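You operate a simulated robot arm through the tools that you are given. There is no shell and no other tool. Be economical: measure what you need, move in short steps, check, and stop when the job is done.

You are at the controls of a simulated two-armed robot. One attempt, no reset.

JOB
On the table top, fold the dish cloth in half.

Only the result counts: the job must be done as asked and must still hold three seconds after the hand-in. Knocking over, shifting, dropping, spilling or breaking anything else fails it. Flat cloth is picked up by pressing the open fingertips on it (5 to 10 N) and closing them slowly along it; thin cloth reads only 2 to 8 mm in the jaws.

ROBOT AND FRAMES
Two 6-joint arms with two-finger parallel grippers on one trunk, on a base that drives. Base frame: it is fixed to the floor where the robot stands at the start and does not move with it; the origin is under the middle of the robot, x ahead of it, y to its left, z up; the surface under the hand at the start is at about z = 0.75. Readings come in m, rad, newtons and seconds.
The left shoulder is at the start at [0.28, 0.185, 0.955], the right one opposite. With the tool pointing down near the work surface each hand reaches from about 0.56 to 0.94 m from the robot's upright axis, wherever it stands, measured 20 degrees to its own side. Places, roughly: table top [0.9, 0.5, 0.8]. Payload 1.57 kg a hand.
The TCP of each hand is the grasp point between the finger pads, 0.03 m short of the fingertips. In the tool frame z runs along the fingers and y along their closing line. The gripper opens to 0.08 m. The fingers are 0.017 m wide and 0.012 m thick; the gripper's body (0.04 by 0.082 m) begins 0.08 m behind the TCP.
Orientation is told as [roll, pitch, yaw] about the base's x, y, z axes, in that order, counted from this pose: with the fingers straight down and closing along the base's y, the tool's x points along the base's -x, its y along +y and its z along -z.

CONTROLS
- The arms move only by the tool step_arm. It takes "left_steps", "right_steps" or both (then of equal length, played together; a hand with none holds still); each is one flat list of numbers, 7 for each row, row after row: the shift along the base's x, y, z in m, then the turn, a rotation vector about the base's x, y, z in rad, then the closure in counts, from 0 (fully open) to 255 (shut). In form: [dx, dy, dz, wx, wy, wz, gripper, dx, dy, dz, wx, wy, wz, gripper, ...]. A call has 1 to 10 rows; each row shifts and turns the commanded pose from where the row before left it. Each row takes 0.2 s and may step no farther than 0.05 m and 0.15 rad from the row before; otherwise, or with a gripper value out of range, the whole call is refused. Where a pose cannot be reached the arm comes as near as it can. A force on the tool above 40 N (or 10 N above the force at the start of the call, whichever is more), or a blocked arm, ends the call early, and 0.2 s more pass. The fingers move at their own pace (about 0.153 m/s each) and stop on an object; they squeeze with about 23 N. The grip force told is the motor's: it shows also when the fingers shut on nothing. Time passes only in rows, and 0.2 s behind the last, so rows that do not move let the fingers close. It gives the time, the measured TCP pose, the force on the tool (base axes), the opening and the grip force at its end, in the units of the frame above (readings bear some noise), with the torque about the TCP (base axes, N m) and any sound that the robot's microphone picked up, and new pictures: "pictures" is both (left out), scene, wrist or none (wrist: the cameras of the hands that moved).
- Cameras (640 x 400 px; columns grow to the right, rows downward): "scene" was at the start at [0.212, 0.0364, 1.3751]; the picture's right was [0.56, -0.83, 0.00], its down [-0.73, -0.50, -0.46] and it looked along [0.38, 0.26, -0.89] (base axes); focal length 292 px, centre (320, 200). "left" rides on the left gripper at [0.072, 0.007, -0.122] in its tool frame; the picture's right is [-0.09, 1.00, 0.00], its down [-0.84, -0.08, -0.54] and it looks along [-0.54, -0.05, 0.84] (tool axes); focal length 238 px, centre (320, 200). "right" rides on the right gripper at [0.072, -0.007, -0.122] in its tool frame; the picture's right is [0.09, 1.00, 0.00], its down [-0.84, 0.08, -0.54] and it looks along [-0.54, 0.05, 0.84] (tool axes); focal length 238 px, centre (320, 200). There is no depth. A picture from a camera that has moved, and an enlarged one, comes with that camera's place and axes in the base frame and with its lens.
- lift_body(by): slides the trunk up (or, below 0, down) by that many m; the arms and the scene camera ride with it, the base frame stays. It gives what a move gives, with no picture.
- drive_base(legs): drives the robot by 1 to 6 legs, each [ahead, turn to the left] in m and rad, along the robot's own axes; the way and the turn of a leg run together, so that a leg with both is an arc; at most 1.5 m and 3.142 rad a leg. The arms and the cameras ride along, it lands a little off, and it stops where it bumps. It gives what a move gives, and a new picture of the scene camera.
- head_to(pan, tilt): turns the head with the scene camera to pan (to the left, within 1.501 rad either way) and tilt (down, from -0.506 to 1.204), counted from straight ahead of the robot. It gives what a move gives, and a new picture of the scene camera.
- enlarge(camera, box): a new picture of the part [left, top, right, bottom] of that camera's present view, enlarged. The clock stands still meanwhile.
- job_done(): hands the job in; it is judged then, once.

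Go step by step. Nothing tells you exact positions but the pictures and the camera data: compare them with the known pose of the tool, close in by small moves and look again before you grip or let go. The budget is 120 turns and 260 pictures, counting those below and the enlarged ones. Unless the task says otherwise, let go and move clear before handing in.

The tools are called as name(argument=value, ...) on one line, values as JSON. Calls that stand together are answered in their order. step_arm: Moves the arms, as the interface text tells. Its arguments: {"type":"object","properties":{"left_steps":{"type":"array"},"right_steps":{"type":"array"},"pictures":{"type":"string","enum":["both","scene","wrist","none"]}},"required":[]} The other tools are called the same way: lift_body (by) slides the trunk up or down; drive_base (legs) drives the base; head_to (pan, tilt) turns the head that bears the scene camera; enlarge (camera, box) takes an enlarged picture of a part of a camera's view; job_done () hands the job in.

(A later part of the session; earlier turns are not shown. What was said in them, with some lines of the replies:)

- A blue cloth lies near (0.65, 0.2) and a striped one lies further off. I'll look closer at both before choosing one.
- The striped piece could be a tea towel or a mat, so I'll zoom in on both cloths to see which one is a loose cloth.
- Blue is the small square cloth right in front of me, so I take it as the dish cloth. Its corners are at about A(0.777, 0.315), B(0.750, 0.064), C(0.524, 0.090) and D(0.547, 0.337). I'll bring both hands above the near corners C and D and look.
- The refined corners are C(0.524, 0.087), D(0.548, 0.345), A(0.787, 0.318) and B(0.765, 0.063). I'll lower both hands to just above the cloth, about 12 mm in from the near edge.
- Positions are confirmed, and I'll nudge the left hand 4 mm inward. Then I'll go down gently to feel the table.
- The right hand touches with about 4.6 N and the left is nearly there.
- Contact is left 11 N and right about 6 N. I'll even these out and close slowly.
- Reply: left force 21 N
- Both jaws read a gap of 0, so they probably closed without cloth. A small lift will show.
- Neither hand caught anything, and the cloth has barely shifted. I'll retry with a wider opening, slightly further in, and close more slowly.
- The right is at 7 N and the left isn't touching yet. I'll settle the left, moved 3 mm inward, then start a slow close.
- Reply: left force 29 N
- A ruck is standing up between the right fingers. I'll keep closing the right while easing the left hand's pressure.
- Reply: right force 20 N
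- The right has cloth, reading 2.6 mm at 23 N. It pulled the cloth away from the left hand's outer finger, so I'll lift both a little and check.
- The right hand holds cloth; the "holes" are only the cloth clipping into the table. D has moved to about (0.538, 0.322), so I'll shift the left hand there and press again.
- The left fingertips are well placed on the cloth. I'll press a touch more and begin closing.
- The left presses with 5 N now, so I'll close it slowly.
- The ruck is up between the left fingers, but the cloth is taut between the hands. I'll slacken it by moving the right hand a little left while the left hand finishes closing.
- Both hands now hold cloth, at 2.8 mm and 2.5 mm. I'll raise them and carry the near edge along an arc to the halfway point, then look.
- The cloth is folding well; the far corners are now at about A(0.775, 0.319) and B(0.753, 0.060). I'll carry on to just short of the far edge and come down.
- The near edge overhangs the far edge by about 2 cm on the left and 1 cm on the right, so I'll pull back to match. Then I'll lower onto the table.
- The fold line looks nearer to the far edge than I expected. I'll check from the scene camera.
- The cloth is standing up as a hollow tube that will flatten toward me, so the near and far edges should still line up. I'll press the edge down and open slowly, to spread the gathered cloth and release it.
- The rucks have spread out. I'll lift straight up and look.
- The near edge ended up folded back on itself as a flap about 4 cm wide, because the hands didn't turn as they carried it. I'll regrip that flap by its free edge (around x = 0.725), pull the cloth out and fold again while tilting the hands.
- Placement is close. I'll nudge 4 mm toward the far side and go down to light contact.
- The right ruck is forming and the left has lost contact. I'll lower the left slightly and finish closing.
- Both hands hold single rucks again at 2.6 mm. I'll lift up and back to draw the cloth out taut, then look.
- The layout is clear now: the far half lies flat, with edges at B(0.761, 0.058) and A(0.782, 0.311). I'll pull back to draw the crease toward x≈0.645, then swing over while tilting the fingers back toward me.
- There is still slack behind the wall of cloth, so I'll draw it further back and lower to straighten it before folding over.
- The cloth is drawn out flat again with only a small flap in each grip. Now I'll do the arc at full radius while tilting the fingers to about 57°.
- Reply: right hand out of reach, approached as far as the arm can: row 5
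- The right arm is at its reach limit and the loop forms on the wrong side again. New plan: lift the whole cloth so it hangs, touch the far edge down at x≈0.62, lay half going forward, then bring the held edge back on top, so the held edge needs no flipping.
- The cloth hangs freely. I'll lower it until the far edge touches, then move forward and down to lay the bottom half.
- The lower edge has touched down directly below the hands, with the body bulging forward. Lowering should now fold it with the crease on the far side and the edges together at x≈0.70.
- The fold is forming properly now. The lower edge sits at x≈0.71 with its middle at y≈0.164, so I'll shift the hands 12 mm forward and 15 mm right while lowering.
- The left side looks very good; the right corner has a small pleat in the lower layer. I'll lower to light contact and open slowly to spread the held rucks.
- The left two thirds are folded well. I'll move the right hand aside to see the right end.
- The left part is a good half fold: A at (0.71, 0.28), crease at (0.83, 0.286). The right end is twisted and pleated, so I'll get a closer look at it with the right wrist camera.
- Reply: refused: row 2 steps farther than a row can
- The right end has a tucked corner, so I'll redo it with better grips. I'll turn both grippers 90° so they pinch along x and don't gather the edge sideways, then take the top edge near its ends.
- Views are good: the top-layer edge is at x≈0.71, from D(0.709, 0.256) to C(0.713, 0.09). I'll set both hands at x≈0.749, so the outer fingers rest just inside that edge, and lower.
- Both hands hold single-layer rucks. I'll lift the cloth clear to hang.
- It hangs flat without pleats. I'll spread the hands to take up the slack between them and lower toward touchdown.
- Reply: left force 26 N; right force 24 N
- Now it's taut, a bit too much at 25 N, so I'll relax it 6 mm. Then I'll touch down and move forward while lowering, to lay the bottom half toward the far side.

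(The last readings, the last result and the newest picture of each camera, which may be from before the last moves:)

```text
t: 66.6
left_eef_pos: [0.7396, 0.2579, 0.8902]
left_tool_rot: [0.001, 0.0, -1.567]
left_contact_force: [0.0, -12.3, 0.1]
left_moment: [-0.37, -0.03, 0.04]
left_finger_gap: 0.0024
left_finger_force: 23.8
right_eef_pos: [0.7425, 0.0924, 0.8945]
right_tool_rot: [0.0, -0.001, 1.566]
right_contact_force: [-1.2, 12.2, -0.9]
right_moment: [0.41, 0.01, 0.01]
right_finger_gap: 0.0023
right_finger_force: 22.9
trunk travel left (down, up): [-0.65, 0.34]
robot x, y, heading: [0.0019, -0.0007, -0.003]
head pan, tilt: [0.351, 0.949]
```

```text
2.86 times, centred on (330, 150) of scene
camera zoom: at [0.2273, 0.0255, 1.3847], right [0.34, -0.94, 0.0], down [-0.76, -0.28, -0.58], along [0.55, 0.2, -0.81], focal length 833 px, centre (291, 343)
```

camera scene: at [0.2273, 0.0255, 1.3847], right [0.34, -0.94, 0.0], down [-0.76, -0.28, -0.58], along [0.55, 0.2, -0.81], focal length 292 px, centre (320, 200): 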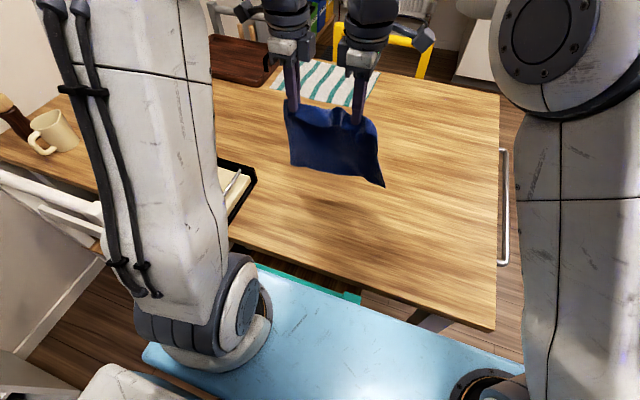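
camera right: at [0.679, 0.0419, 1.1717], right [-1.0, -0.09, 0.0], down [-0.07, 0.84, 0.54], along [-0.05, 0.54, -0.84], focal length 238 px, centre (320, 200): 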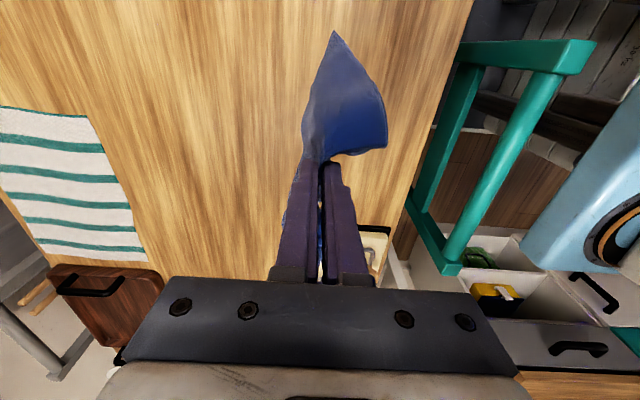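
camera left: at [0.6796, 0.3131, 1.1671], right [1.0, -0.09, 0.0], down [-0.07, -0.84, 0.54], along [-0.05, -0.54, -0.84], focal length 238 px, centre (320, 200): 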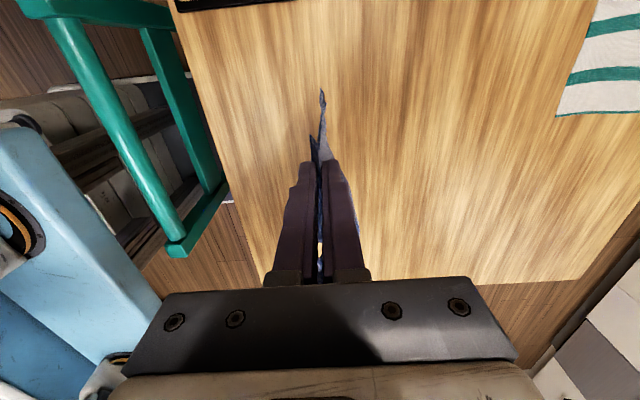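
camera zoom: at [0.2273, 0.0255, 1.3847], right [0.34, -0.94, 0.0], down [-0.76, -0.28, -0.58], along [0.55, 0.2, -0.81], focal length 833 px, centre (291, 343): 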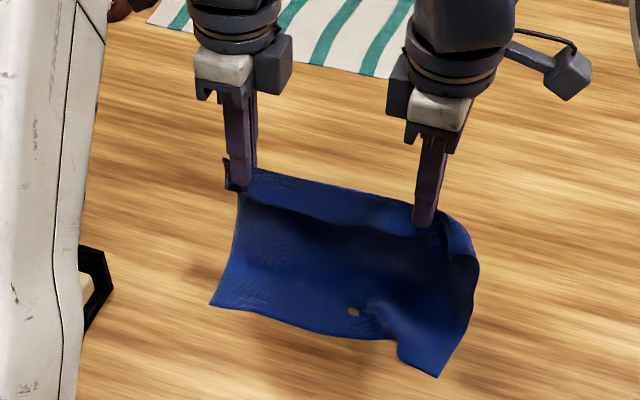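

The bottom edge is down at x≈0.67 and the body curves forward nicely. I'll ease the tension a little, then lower and come back so that the top edge meets the bottom edge.

step_arm(left_steps=[0, -0.002, -0.02, 0, 0, 0, 255, -0.005, 0, -0.02, 0, 0, 0, 255, -0.008, 0, -0.02, 0, 0, 0, 255, -0.008, 0, -0.02, 0, 0, 0, 255], right_steps=[0, 0.002, -0.02, 0, 0, 0, 255, -0.005, 0, -0.02, 0, 0, 0, 255, -0.008, 0, -0.02, 0, 0, 0, 255, -0.008, 0, -0.02, 0, 0, 0, 255], pictures="wrist")

enlarge(camera="scene", box=[250, 90, 410, 220])

```text
t: 67.6
left_eef_pos: [0.7194, 0.256, 0.8114]
left_tool_rot: [0.0, 0.001, -1.568]
left_contact_force: [0.0, -8.6, -0.3]
left_moment: [-0.22, -0.02, 0.01]
left_finger_gap: 0.0027
left_finger_force: 22.9
right_eef_pos: [0.7198, 0.093, 0.8129]
right_tool_rot: [-0.001, 0.0, 1.566]
right_contact_force: [-0.3, 7.8, 0.6]
right_moment: [0.27, 0.01, -0.01]
right_finger_gap: 0.0025
right_finger_force: 23.1
trunk travel left (down, up): [-0.65, 0.34]
robot x, y, heading: [-0.0058, -0.0012, -0.001]
head pan, tilt: [0.351, 0.949]
camera right: at [0.7266, 0.0209, 0.9352], right [-1.0, -0.09, 0.0], down [-0.07, 0.84, 0.54], along [-0.05, 0.54, -0.84], focal length 238 px, centre (320, 200)
camera left: at [0.7261, 0.3281, 0.9323], right [1.0, -0.09, 0.0], down [-0.07, -0.84, 0.54], along [-0.05, -0.54, -0.84], focal length 238 px, centre (320, 200)
```

right: 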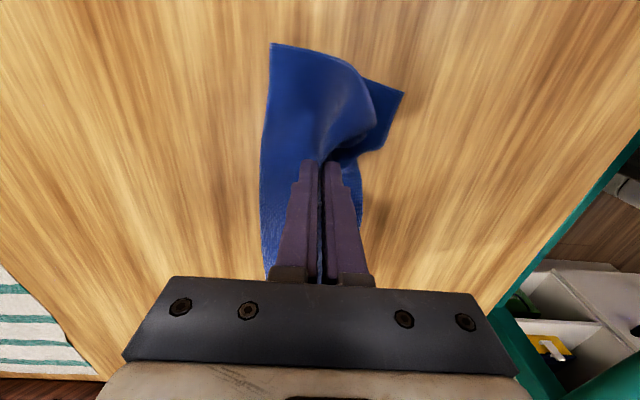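
left: 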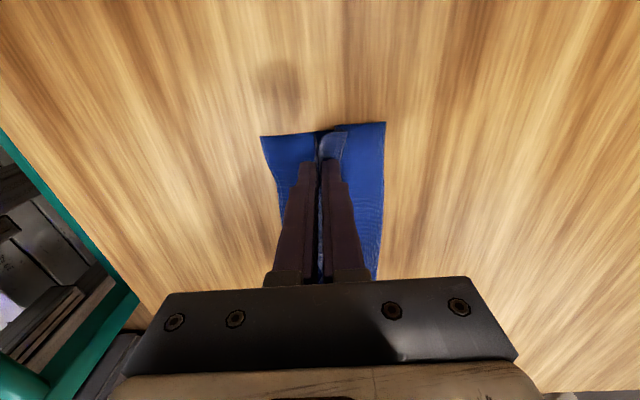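

```text
3.08 times, centred on (330, 155) of scene
camera zoom: at [0.2274, 0.0254, 1.3847], right [0.34, -0.94, 0.0], down [-0.76, -0.28, -0.58], along [0.55, 0.2, -0.81], focal length 897 px, centre (289, 338)
```

zoom: 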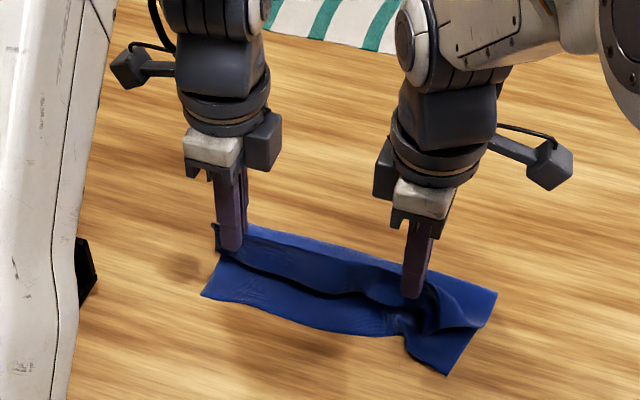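

The fold is almost flat and well aligned. I'll go the last bit down to contact.

step_arm(left_steps=[-0.004, 0, -0.012, 0, 0, 0, 255, -0.004, 0, -0.01, 0, 0, 0, 255, -0.002, 0, -0.005, 0, 0, 0, 255, 0, 0, 0, 0, 0, 0, 255], right_steps=[-0.004, 0, -0.012, 0, 0, 0, 255, -0.004, 0, -0.01, 0, 0, 0, 255, -0.002, 0, -0.006, 0, 0, 0, 255, 0, 0, 0, 0, 0, 0, 255], pictures="none")

enlarge(camera="scene", box=[250, 90, 410, 220])

```text
t: 68.6
left_eef_pos: [0.7089, 0.2565, 0.7829]
left_tool_rot: [0.0, 0.0, -1.568]
left_contact_force: [0.1, -6.8, 4.5]
left_moment: [-0.2, -0.06, -0.01]
left_finger_gap: 0.0026
left_finger_force: 23.2
right_eef_pos: [0.7134, 0.0922, 0.7854]
right_tool_rot: [0.0, 0.001, 1.567]
right_contact_force: [0.1, 8.2, 0.7]
right_moment: [0.24, -0.02, 0.02]
right_finger_gap: 0.0024
right_finger_force: 23.2
trunk travel left (down, up): [-0.65, 0.34]
robot x, y, heading: [0.001, 0.0008, -0.001]
head pan, tilt: [0.351, 0.949]
```

```text
3.08 times, centred on (330, 155) of scene
camera zoom: at [0.2273, 0.0255, 1.3847], right [0.34, -0.94, 0.0], down [-0.76, -0.28, -0.58], along [0.55, 0.2, -0.81], focal length 897 px, centre (289, 338)
```

zoom: 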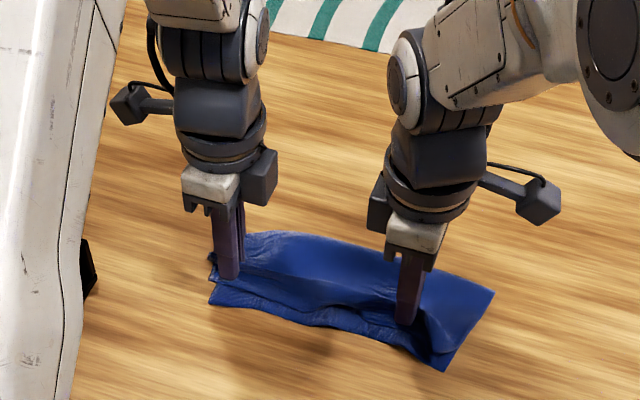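

step_arm(left_steps=[0, 0, 0, 0, 0, 0, 245, 0, 0, 0, 0, 0, 0, 230, 0, 0, 0, 0, 0, 0, 215, 0, 0, 0, 0, 0, 0, 200, 0, 0, 0, 0, 0, 0, 185, 0, 0, 0, 0, 0, 0, 170, 0, 0, 0, 0, 0, 0, 155, 0, 0, 0, 0, 0, 0, 140, 0, 0, 0, 0, 0, 0, 120, 0, 0, 0, 0, 0, 0, 95], right_steps=[0, 0, -0.0015, 0, 0, 0, 255, 0, 0, 0, 0, 0, 0, 230, 0, 0, 0, 0, 0, 0, 215, 0, 0, 0, 0, 0, 0, 200, 0, 0, 0, 0, 0, 0, 185, 0, 0, 0, 0, 0, 0, 170, 0, 0, 0, 0, 0, 0, 155, 0, 0, 0, 0, 0, 0, 140, 0, 0, 0, 0, 0, 0, 120, 0, 0, 0, 0, 0, 0, 95], pictures="wrist")

enlarge(camera="scene", box=[250, 90, 410, 220])

```text
t: 70.8
left_eef_pos: [0.708, 0.2569, 0.7841]
left_tool_rot: [-0.001, 0.0, -1.567]
left_contact_force: [-0.2, 0.8, 1.5]
left_moment: [0.0, -0.03, -0.02]
left_finger_gap: 0.0496
left_finger_force: 0.1
right_eef_pos: [0.7105, 0.0923, 0.7839]
right_tool_rot: [-0.002, 0.0, 1.567]
right_contact_force: [0.3, -0.1, 0.3]
right_moment: [0.01, -0.02, 0.01]
right_finger_gap: 0.0501
right_finger_force: 0.0
trunk travel left (down, up): [-0.65, 0.34]
robot x, y, heading: [-0.0001, -0.004, 0.004]
head pan, tilt: [0.351, 0.949]
camera right: at [0.7177, 0.021, 0.9059], right [-1.0, -0.09, 0.0], down [-0.07, 0.84, 0.54], along [-0.05, 0.54, -0.84], focal length 238 px, centre (320, 200)
camera left: at [0.7156, 0.3278, 0.9048], right [1.0, -0.09, 0.0], down [-0.07, -0.84, 0.54], along [-0.05, -0.54, -0.84], focal length 238 px, centre (320, 200)
```

right: 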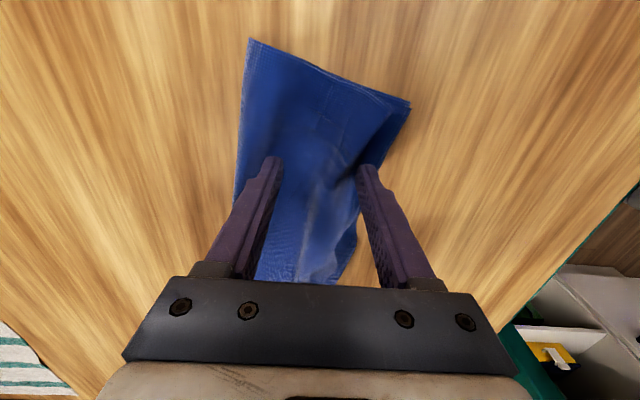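
left: 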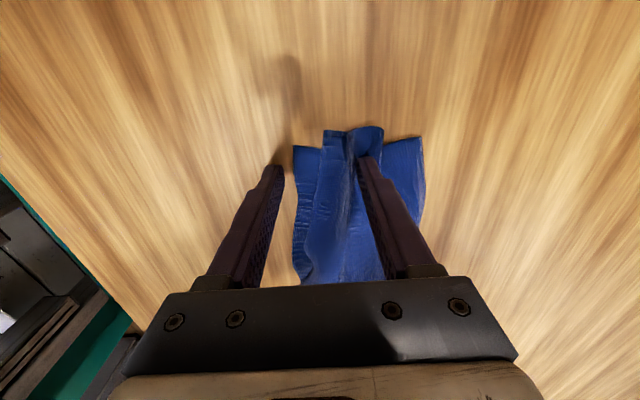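

```text
3.08 times, centred on (330, 155) of scene
camera zoom: at [0.2274, 0.0255, 1.3847], right [0.34, -0.94, 0.0], down [-0.76, -0.28, -0.58], along [0.55, 0.2, -0.81], focal length 897 px, centre (289, 338)
```

zoom: 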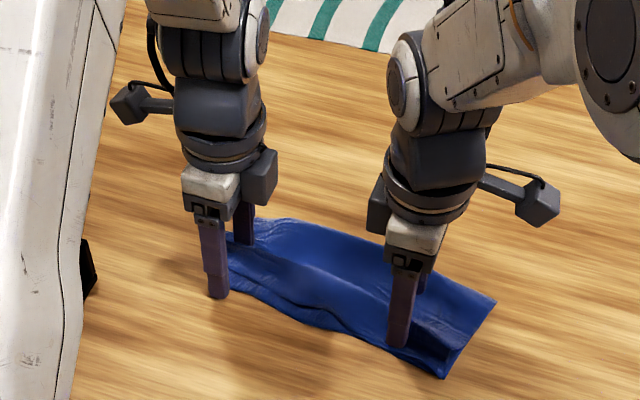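

The right side is nicely aligned; the left still has a standing ruck at D. I'll lift clear and inspect.

step_arm(left_steps=[0, 0, 0.006, 0, 0, 0, 95, 0, 0, 0.014, 0, 0, 0, 95, 0, 0, 0.03, 0, 0, 0, 95, 0, 0.02, 0.04, 0, 0, 0, 95, 0, 0.04, 0.02, 0, 0, 0, 95], right_steps=[0, 0, 0.006, 0, 0, 0, 95, 0, 0, 0.014, 0, 0, 0, 95, 0, 0, 0.03, 0, 0, 0, 95, 0, -0.02, 0.04, 0, 0, 0, 95, 0, -0.04, 0.02, 0, 0, 0, 95], pictures="wrist")

enlarge(camera="scene", box=[280, 130, 400, 210])

enlarge(camera="left", box=[240, 90, 440, 290])

```text
t: 72.0
left_eef_pos: [0.7103, 0.3154, 0.8953]
left_tool_rot: [0.0, -0.001, -1.567]
left_contact_force: [0.1, 0.4, 0.8]
left_moment: [-0.01, 0.03, -0.01]
left_finger_gap: 0.0503
left_finger_force: 0.1
right_eef_pos: [0.7125, 0.0313, 0.8926]
right_tool_rot: [0.0, 0.0, 1.566]
right_contact_force: [0.4, 0.6, -0.3]
right_moment: [-0.02, -0.01, -0.04]
right_finger_gap: 0.0504
right_finger_force: 0.1
trunk travel left (down, up): [-0.65, 0.34]
robot x, y, heading: [0.0034, -0.0003, 0.006]
head pan, tilt: [0.351, 0.949]
camera right: at [0.7182, -0.0406, 1.0143], right [-1.0, -0.09, 0.0], down [-0.07, 0.84, 0.54], along [-0.05, 0.54, -0.84], focal length 238 px, centre (320, 200)
camera left: at [0.7178, 0.3873, 1.0166], right [1.0, -0.09, 0.0], down [-0.08, -0.84, 0.54], along [-0.05, -0.54, -0.84], focal length 238 px, centre (320, 200)
```

right: 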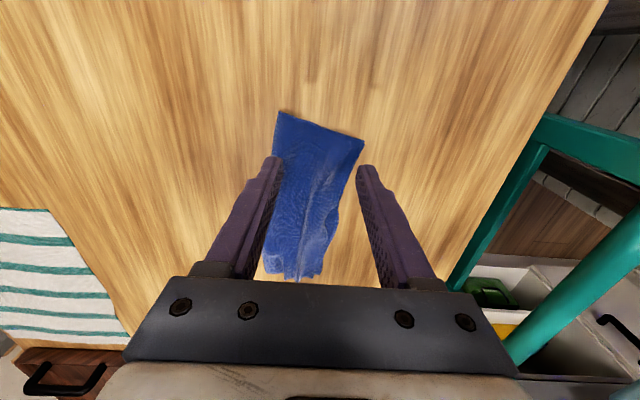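
left: 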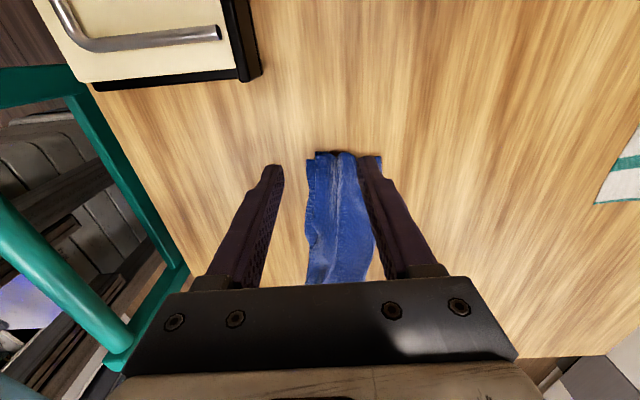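

```text
5.00 times, centred on (340, 170) of scene
camera zoom: at [0.2276, 0.0255, 1.3846], right [0.34, -0.94, 0.0], down [-0.76, -0.28, -0.58], along [0.55, 0.2, -0.81], focal length 1458 px, centre (220, 350)
```

zoom: 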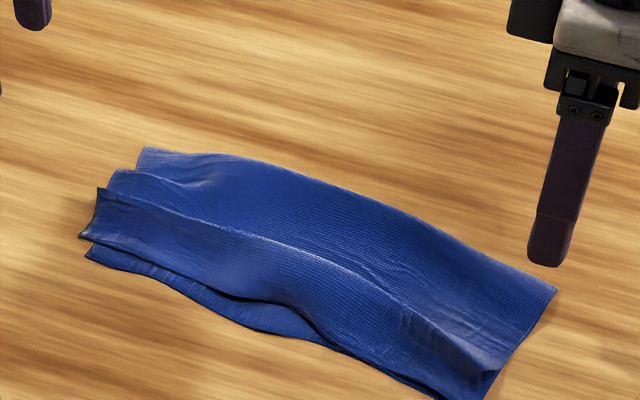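

```text
2.00 times, centred on (340, 190) of left
camera zoom: at [0.7178, 0.3873, 1.0166], right [1.0, -0.09, 0.0], down [-0.08, -0.84, 0.54], along [-0.05, -0.54, -0.84], focal length 477 px, centre (280, 220)
```

zoom: 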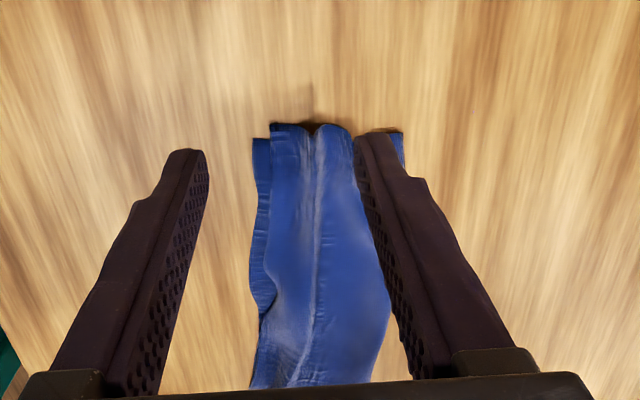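

The fold is clean and the edges line up. A ridge along the top layer keeps it narrower than half (about 8.5 cm, against 12 cm). I'll straddle the ridge and spread the fingers, holding the near edge still, to push the crease outward.

step_arm(left_steps=[0.009, -0.03, 0, 0, 0, 0, 159, 0, -0.035, 0, 0, 0, 0, 159, 0, 0, -0.04, 0, 0, 0, 159, 0, 0, -0.04, 0, 0, 0, 159, 0, 0, -0.018, 0, 0, 0, 159], right_steps=[-0.0075, 0.03, 0, 0, 0, 0, 159, 0, 0.029, 0, 0, 0, 0, 159, 0, 0, -0.04, 0, 0, 0, 159, 0, 0, -0.04, 0, 0, 0, 159, 0, 0, -0.015, 0, 0, 0, 159], pictures="wrist")

```text
t: 73.2
left_eef_pos: [0.7187, 0.2521, 0.7958]
left_tool_rot: [0.001, 0.0, -1.567]
left_contact_force: [0.1, 0.9, -0.2]
left_moment: [0.02, 0.0, 0.03]
left_finger_gap: 0.0299
left_finger_force: 0.1
right_eef_pos: [0.7095, 0.0915, 0.799]
right_tool_rot: [-0.001, 0.002, 1.567]
right_contact_force: [-0.4, 0.4, -0.3]
right_moment: [-0.01, 0.0, 0.0]
right_finger_gap: 0.0302
right_finger_force: 0.2
trunk travel left (down, up): [-0.65, 0.34]
robot x, y, heading: [0.0039, -0.0029, -0.001]
head pan, tilt: [0.351, 0.949]
camera right: at [0.7152, 0.0197, 0.9216], right [-1.0, -0.09, 0.0], down [-0.07, 0.84, 0.54], along [-0.05, 0.54, -0.84], focal length 238 px, centre (320, 200)
camera left: at [0.7264, 0.3236, 0.9162], right [1.0, -0.09, 0.0], down [-0.07, -0.84, 0.54], along [-0.05, -0.54, -0.84], focal length 238 px, centre (320, 200)
```

right: 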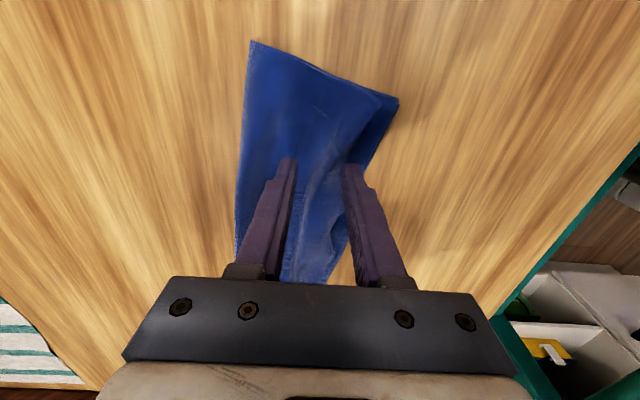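
left: 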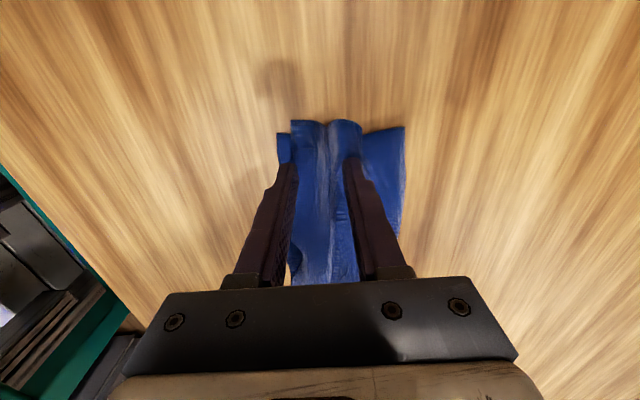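

step_arm(left_steps=[0.006, 0, -0.006, 0, 0, 0, 159, 0, 0, -0.005, 0, 0, 0, 159, 0, 0, -0.0015, 0, 0, 0, 159, 0, 0, 0, 0, 0, 0, 159], right_steps=[0.006, 0, -0.008, 0, 0, 0, 159, 0, 0, -0.005, 0, 0, 0, 159, 0, 0, -0.0015, 0, 0, 0, 159, 0, 0, 0, 0, 0, 0, 159], pictures="none")

```text
t: 74.2
left_eef_pos: [0.7268, 0.2493, 0.7846]
left_tool_rot: [0.0, -0.002, -1.566]
left_contact_force: [-0.4, 0.9, 0.5]
left_moment: [0.05, -0.02, 0.01]
left_finger_gap: 0.0298
left_finger_force: 0.2
right_eef_pos: [0.7113, 0.0924, 0.7835]
right_tool_rot: [0.0, 0.0, 1.568]
right_contact_force: [0.0, -0.6, -0.2]
right_moment: [0.02, -0.01, 0.0]
right_finger_gap: 0.03
right_finger_force: 0.0
trunk travel left (down, up): [-0.65, 0.34]
robot x, y, heading: [0.0011, 0.0013, 0.002]
head pan, tilt: [0.351, 0.949]
```

step_arm(left_steps=[0, 0, -0.001, 0, 0, 0, 159, 0, 0, 0, 0, 0, 0, 159], right_steps=[0, 0, -0.001, 0, 0, 0, 159, 0, 0, 0, 0, 0, 0, 159], pictures="none")

```text
t: 74.8
left_eef_pos: [0.7264, 0.2486, 0.7847]
left_tool_rot: [0.002, 0.001, -1.567]
left_contact_force: [-0.1, -0.6, 9.1]
left_moment: [0.01, -0.24, -0.04]
left_finger_gap: 0.0303
left_finger_force: 0.3
right_eef_pos: [0.7109, 0.0912, 0.7839]
right_tool_rot: [0.002, 0.0, 1.568]
right_contact_force: [0.1, -0.8, -0.4]
right_moment: [0.04, -0.03, 0.0]
right_finger_gap: 0.0302
right_finger_force: 0.1
trunk travel left (down, up): [-0.65, 0.34]
robot x, y, heading: [-0.0048, -0.0004, -0.003]
head pan, tilt: [0.351, 0.949]
```

step_arm(left_steps=[0, 0, -0.0002, 0, 0, 0, 159, 0.0028, 0, 0, 0, 0, 0, 141, 0.0028, 0, 0, 0, 0, 0, 123, 0.0028, 0, 0, 0, 0, 0, 105, 0.0028, 0, 0, 0, 0, 0, 87, 0.0028, 0, 0, 0, 0, 0, 69, 0.0028, 0, 0, 0, 0, 0, 51, 0.0028, 0, 0, 0, 0, 0, 33, 0.0028, 0, 0, 0, 0, 0, 15, 0.0025, 0, 0, 0, 0, 0, 0], right_steps=[0, 0, -0.0015, 0, 0, 0, 159, 0.0028, 0, 0, 0, 0, 0, 141, 0.0028, 0, 0, 0, 0, 0, 123, 0.0028, 0, 0, 0, 0, 0, 105, 0.0028, 0, 0, 0, 0, 0, 87, 0.0028, 0, 0, 0, 0, 0, 69, 0.0028, 0, 0, 0, 0, 0, 51, 0.0028, 0, 0, 0, 0, 0, 33, 0.0028, 0, 0, 0, 0, 0, 15, 0.0025, 0, 0, 0, 0, 0, 0], pictures="wrist")

enlarge(camera="scene", box=[280, 120, 400, 210])

```text
t: 77.0
left_eef_pos: [0.7488, 0.2501, 0.7838]
left_tool_rot: [0.002, 0.001, -1.568]
left_contact_force: [-7.0, -1.3, 22.2]
left_moment: [0.1, -0.82, -0.07]
left_finger_gap: 0.0747
left_finger_force: 0.0
right_eef_pos: [0.7349, 0.0921, 0.7824]
right_tool_rot: [-0.001, 0.0, 1.567]
right_contact_force: [-0.2, 0.3, 1.0]
right_moment: [0.03, 0.04, -0.05]
right_finger_gap: 0.0794
right_finger_force: 0.0
trunk travel left (down, up): [-0.65, 0.34]
robot x, y, heading: [0.0012, -0.0026, 0.004]
head pan, tilt: [0.351, 0.949]
camera right: at [0.7408, 0.0211, 0.9054], right [-1.0, -0.09, 0.0], down [-0.08, 0.84, 0.54], along [-0.05, 0.54, -0.84], focal length 238 px, centre (320, 200)
camera left: at [0.7566, 0.3221, 0.904], right [1.0, -0.09, 0.0], down [-0.08, -0.84, 0.54], along [-0.05, -0.54, -0.84], focal length 238 px, centre (320, 200)
```

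right: 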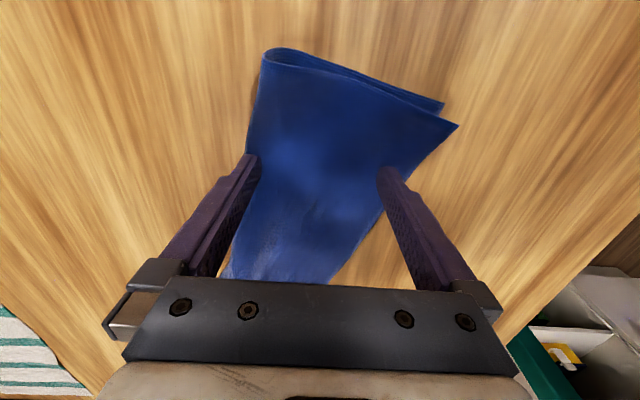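
left: 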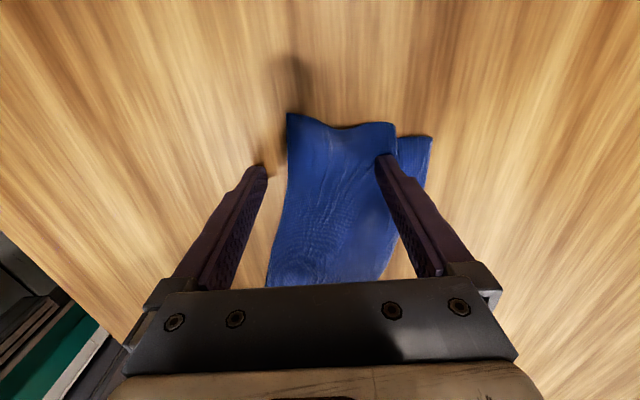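

```text
4.44 times, centred on (340, 165) of scene
camera zoom: at [0.2263, 0.0251, 1.385], right [0.34, -0.94, 0.0], down [-0.76, -0.28, -0.58], along [0.55, 0.2, -0.81], focal length 1296 px, centre (231, 356)
```

zoom: 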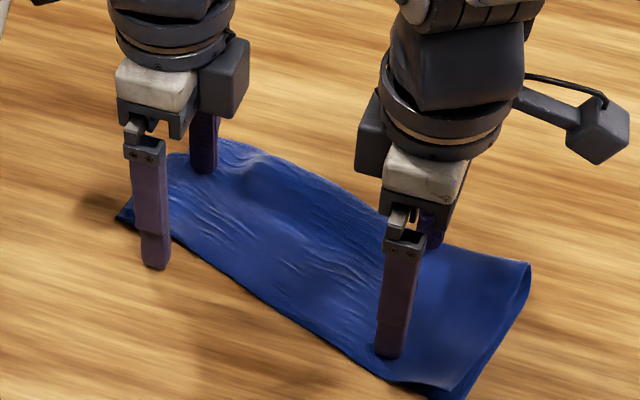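

Much flatter now. I'll lift straight up and inspect.

step_arm(left_steps=[0, 0, 0.006, 0, 0, 0, 0, 0, 0, 0.014, 0, 0, 0, 0, 0, 0, 0.03, 0, 0, 0, 0, 0, 0.02, 0.04, 0, 0, 0, 0, 0, 0.04, 0.02, 0, 0, 0, 0], right_steps=[0, 0, 0.006, 0, 0, 0, 0, 0, 0, 0.014, 0, 0, 0, 0, 0, 0, 0.03, 0, 0, 0, 0, 0, -0.02, 0.04, 0, 0, 0, 0, 0, -0.04, 0.02, 0, 0, 0, 0], pictures="none")

enlarge(camera="scene", box=[280, 130, 400, 210])

enlarge(camera="left", box=[240, 90, 440, 290])

enlarge(camera="right", box=[200, 90, 440, 290])

```text
t: 78.2
left_eef_pos: [0.7521, 0.3125, 0.8947]
left_tool_rot: [0.0, 0.0, -1.568]
left_contact_force: [0.2, -0.1, -0.4]
left_moment: [0.01, 0.01, -0.01]
left_finger_gap: 0.0801
left_finger_force: 0.1
right_eef_pos: [0.7343, 0.0351, 0.8906]
right_tool_rot: [0.0, 0.0, 1.568]
right_contact_force: [-0.3, -0.3, -0.2]
right_moment: [0.01, -0.01, 0.01]
right_finger_gap: 0.0802
right_finger_force: 0.0
trunk travel left (down, up): [-0.65, 0.34]
robot x, y, heading: [-0.0025, -0.001, 0.003]
head pan, tilt: [0.351, 0.949]
```

```text
5.00 times, centred on (340, 170) of scene
camera zoom: at [0.2275, 0.0255, 1.3846], right [0.34, -0.94, 0.0], down [-0.76, -0.28, -0.58], along [0.55, 0.2, -0.81], focal length 1458 px, centre (220, 350)
```

zoom: 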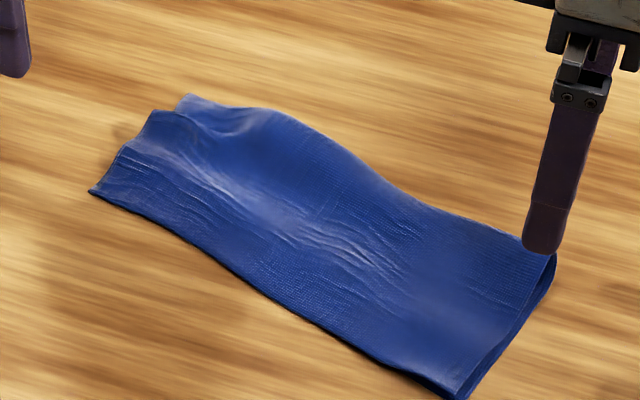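

```text
2.00 times, centred on (340, 190) of left
camera zoom: at [0.7601, 0.3836, 1.0155], right [1.0, -0.09, 0.0], down [-0.08, -0.84, 0.54], along [-0.05, -0.54, -0.84], focal length 477 px, centre (280, 220)
```

zoom: 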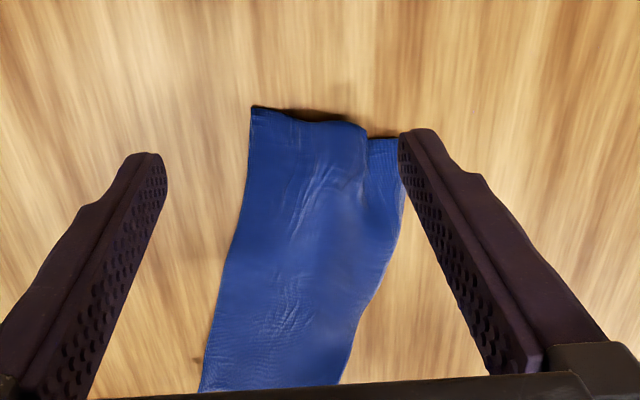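

```text
2.00 times, centred on (320, 190) of right
camera zoom: at [0.7402, -0.0367, 1.0135], right [-1.0, -0.09, 0.0], down [-0.07, 0.84, 0.54], along [-0.05, 0.54, -0.84], focal length 477 px, centre (320, 220)
```

zoom: 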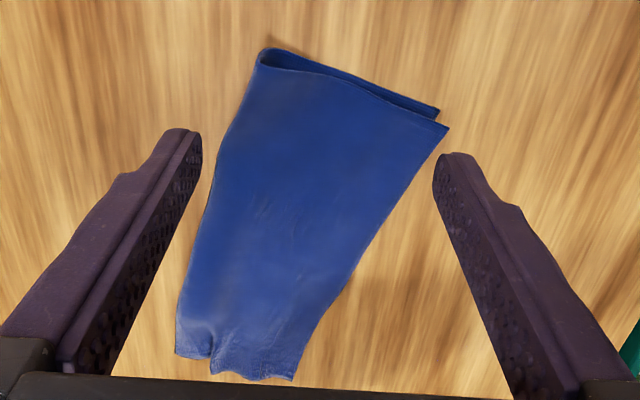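

The cloth is now a neat half fold: near edges together, crease on the far side, about 0.26 by 0.10–0.115 m. I'll move both hands well clear and do a final check.

step_arm(left_steps=[0, 0.01, 0.045, 0, 0, 0, 0, 0, 0.02, 0.04, 0, 0, 0, 0, -0.03, 0.03, 0.01, 0, 0, 0, 0, -0.03, 0.03, 0, 0, 0, 0, 0, -0.03, 0.02, 0, 0, 0, 0, 0], right_steps=[0, -0.01, 0.045, 0, 0, 0, 0, 0, -0.02, 0.04, 0, 0, 0, 0, -0.03, -0.03, 0.01, 0, 0, 0, 0, -0.03, -0.035, 0, 0, 0, 0, 0, -0.03, -0.035, 0, 0, 0, 0, 0], pictures="scene")

enlarge(camera="scene", box=[270, 120, 410, 215])

```text
t: 79.4
left_eef_pos: [0.6606, 0.4169, 0.9887]
left_tool_rot: [0.001, -0.001, -1.568]
left_contact_force: [0.7, 0.6, -0.9]
left_moment: [-0.04, 0.0, -0.01]
left_finger_gap: 0.0799
left_finger_force: 0.0
right_eef_pos: [0.6482, -0.0949, 0.983]
right_tool_rot: [-0.001, -0.001, 1.568]
right_contact_force: [0.0, 0.4, 0.6]
right_moment: [-0.03, 0.0, -0.01]
right_finger_gap: 0.08
right_finger_force: 0.0
trunk travel left (down, up): [-0.65, 0.34]
robot x, y, heading: [-0.0009, -0.0007, 0.001]
head pan, tilt: [0.351, 0.949]
camera scene: at [0.228, 0.0255, 1.3846], right [0.34, -0.94, 0.0], down [-0.76, -0.28, -0.58], along [0.55, 0.2, -0.81], focal length 292 px, centre (320, 200)
```

scene: 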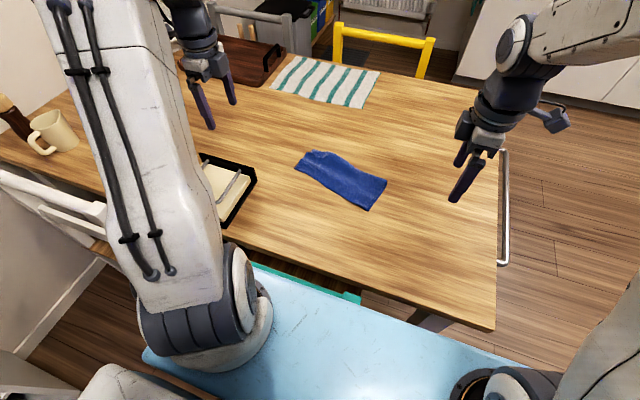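

```text
4.21 times, centred on (340, 168) of scene
camera zoom: at [0.228, 0.0255, 1.3846], right [0.34, -0.94, 0.0], down [-0.76, -0.28, -0.58], along [0.55, 0.2, -0.81], focal length 1228 px, centre (236, 337)
```

zoom: 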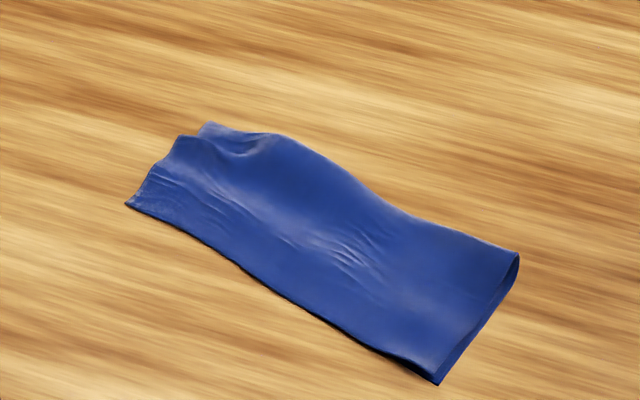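

Let me take one closer look at the left end to confirm the lower corner's position.

enlarge(camera="left", box=[300, 120, 460, 260])

enlarge(camera="scene", box=[288, 140, 344, 180])

```text
2.86 times, centred on (380, 190) of left
camera zoom: at [0.6687, 0.4887, 1.1089], right [1.0, -0.09, 0.0], down [-0.08, -0.84, 0.54], along [-0.05, -0.54, -0.84], focal length 681 px, centre (149, 229)
```

zoom: 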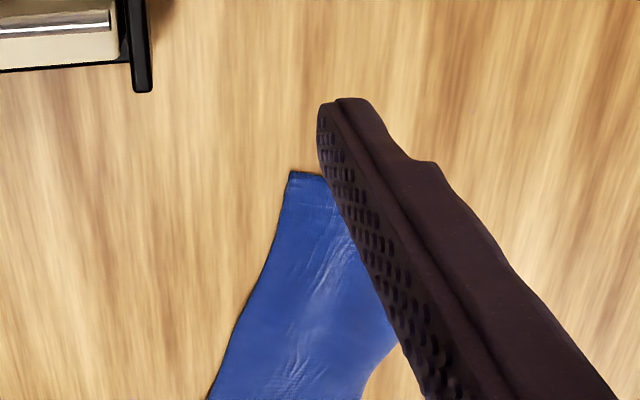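

```text
10.00 times, centred on (316, 160) of scene
camera zoom: at [0.228, 0.0255, 1.3846], right [0.34, -0.94, 0.0], down [-0.76, -0.28, -0.58], along [0.55, 0.2, -0.81], focal length 2916 px, centre (360, 600)
```

zoom: 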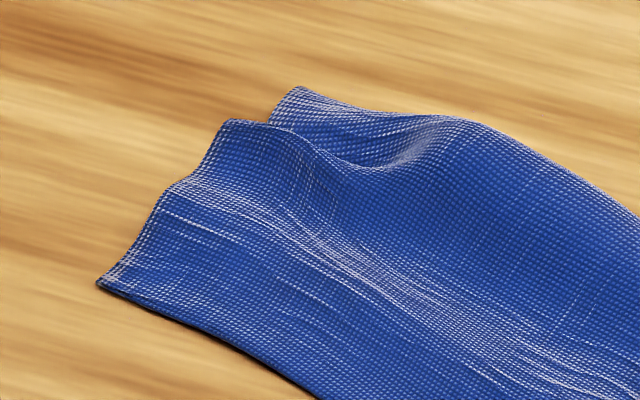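

The fold holds and nothing else on the table has moved, so I'm handing it in.

job_done()

```text
The job is handed in.
```

I folded the blue dish cloth in half on the table top and handed it in. Both hands were open and clear of it, and nothing else on the table looked moved in the last picture.

- **Fold:** it is about 0.26 m long and 0.09–0.115 m wide. The right end is close to an exact half. The left end is narrower because of a small ruck in the top layer.
- **Not confirmed:** at the left end I couldn't see the lower corner under the top layer. The top overhangs there by an estimated 2.5 cm.
- **Cloth choice:** there was also a striped cloth on the table. I took the plain blue one as the dish cloth because it was the small square one in front of me.
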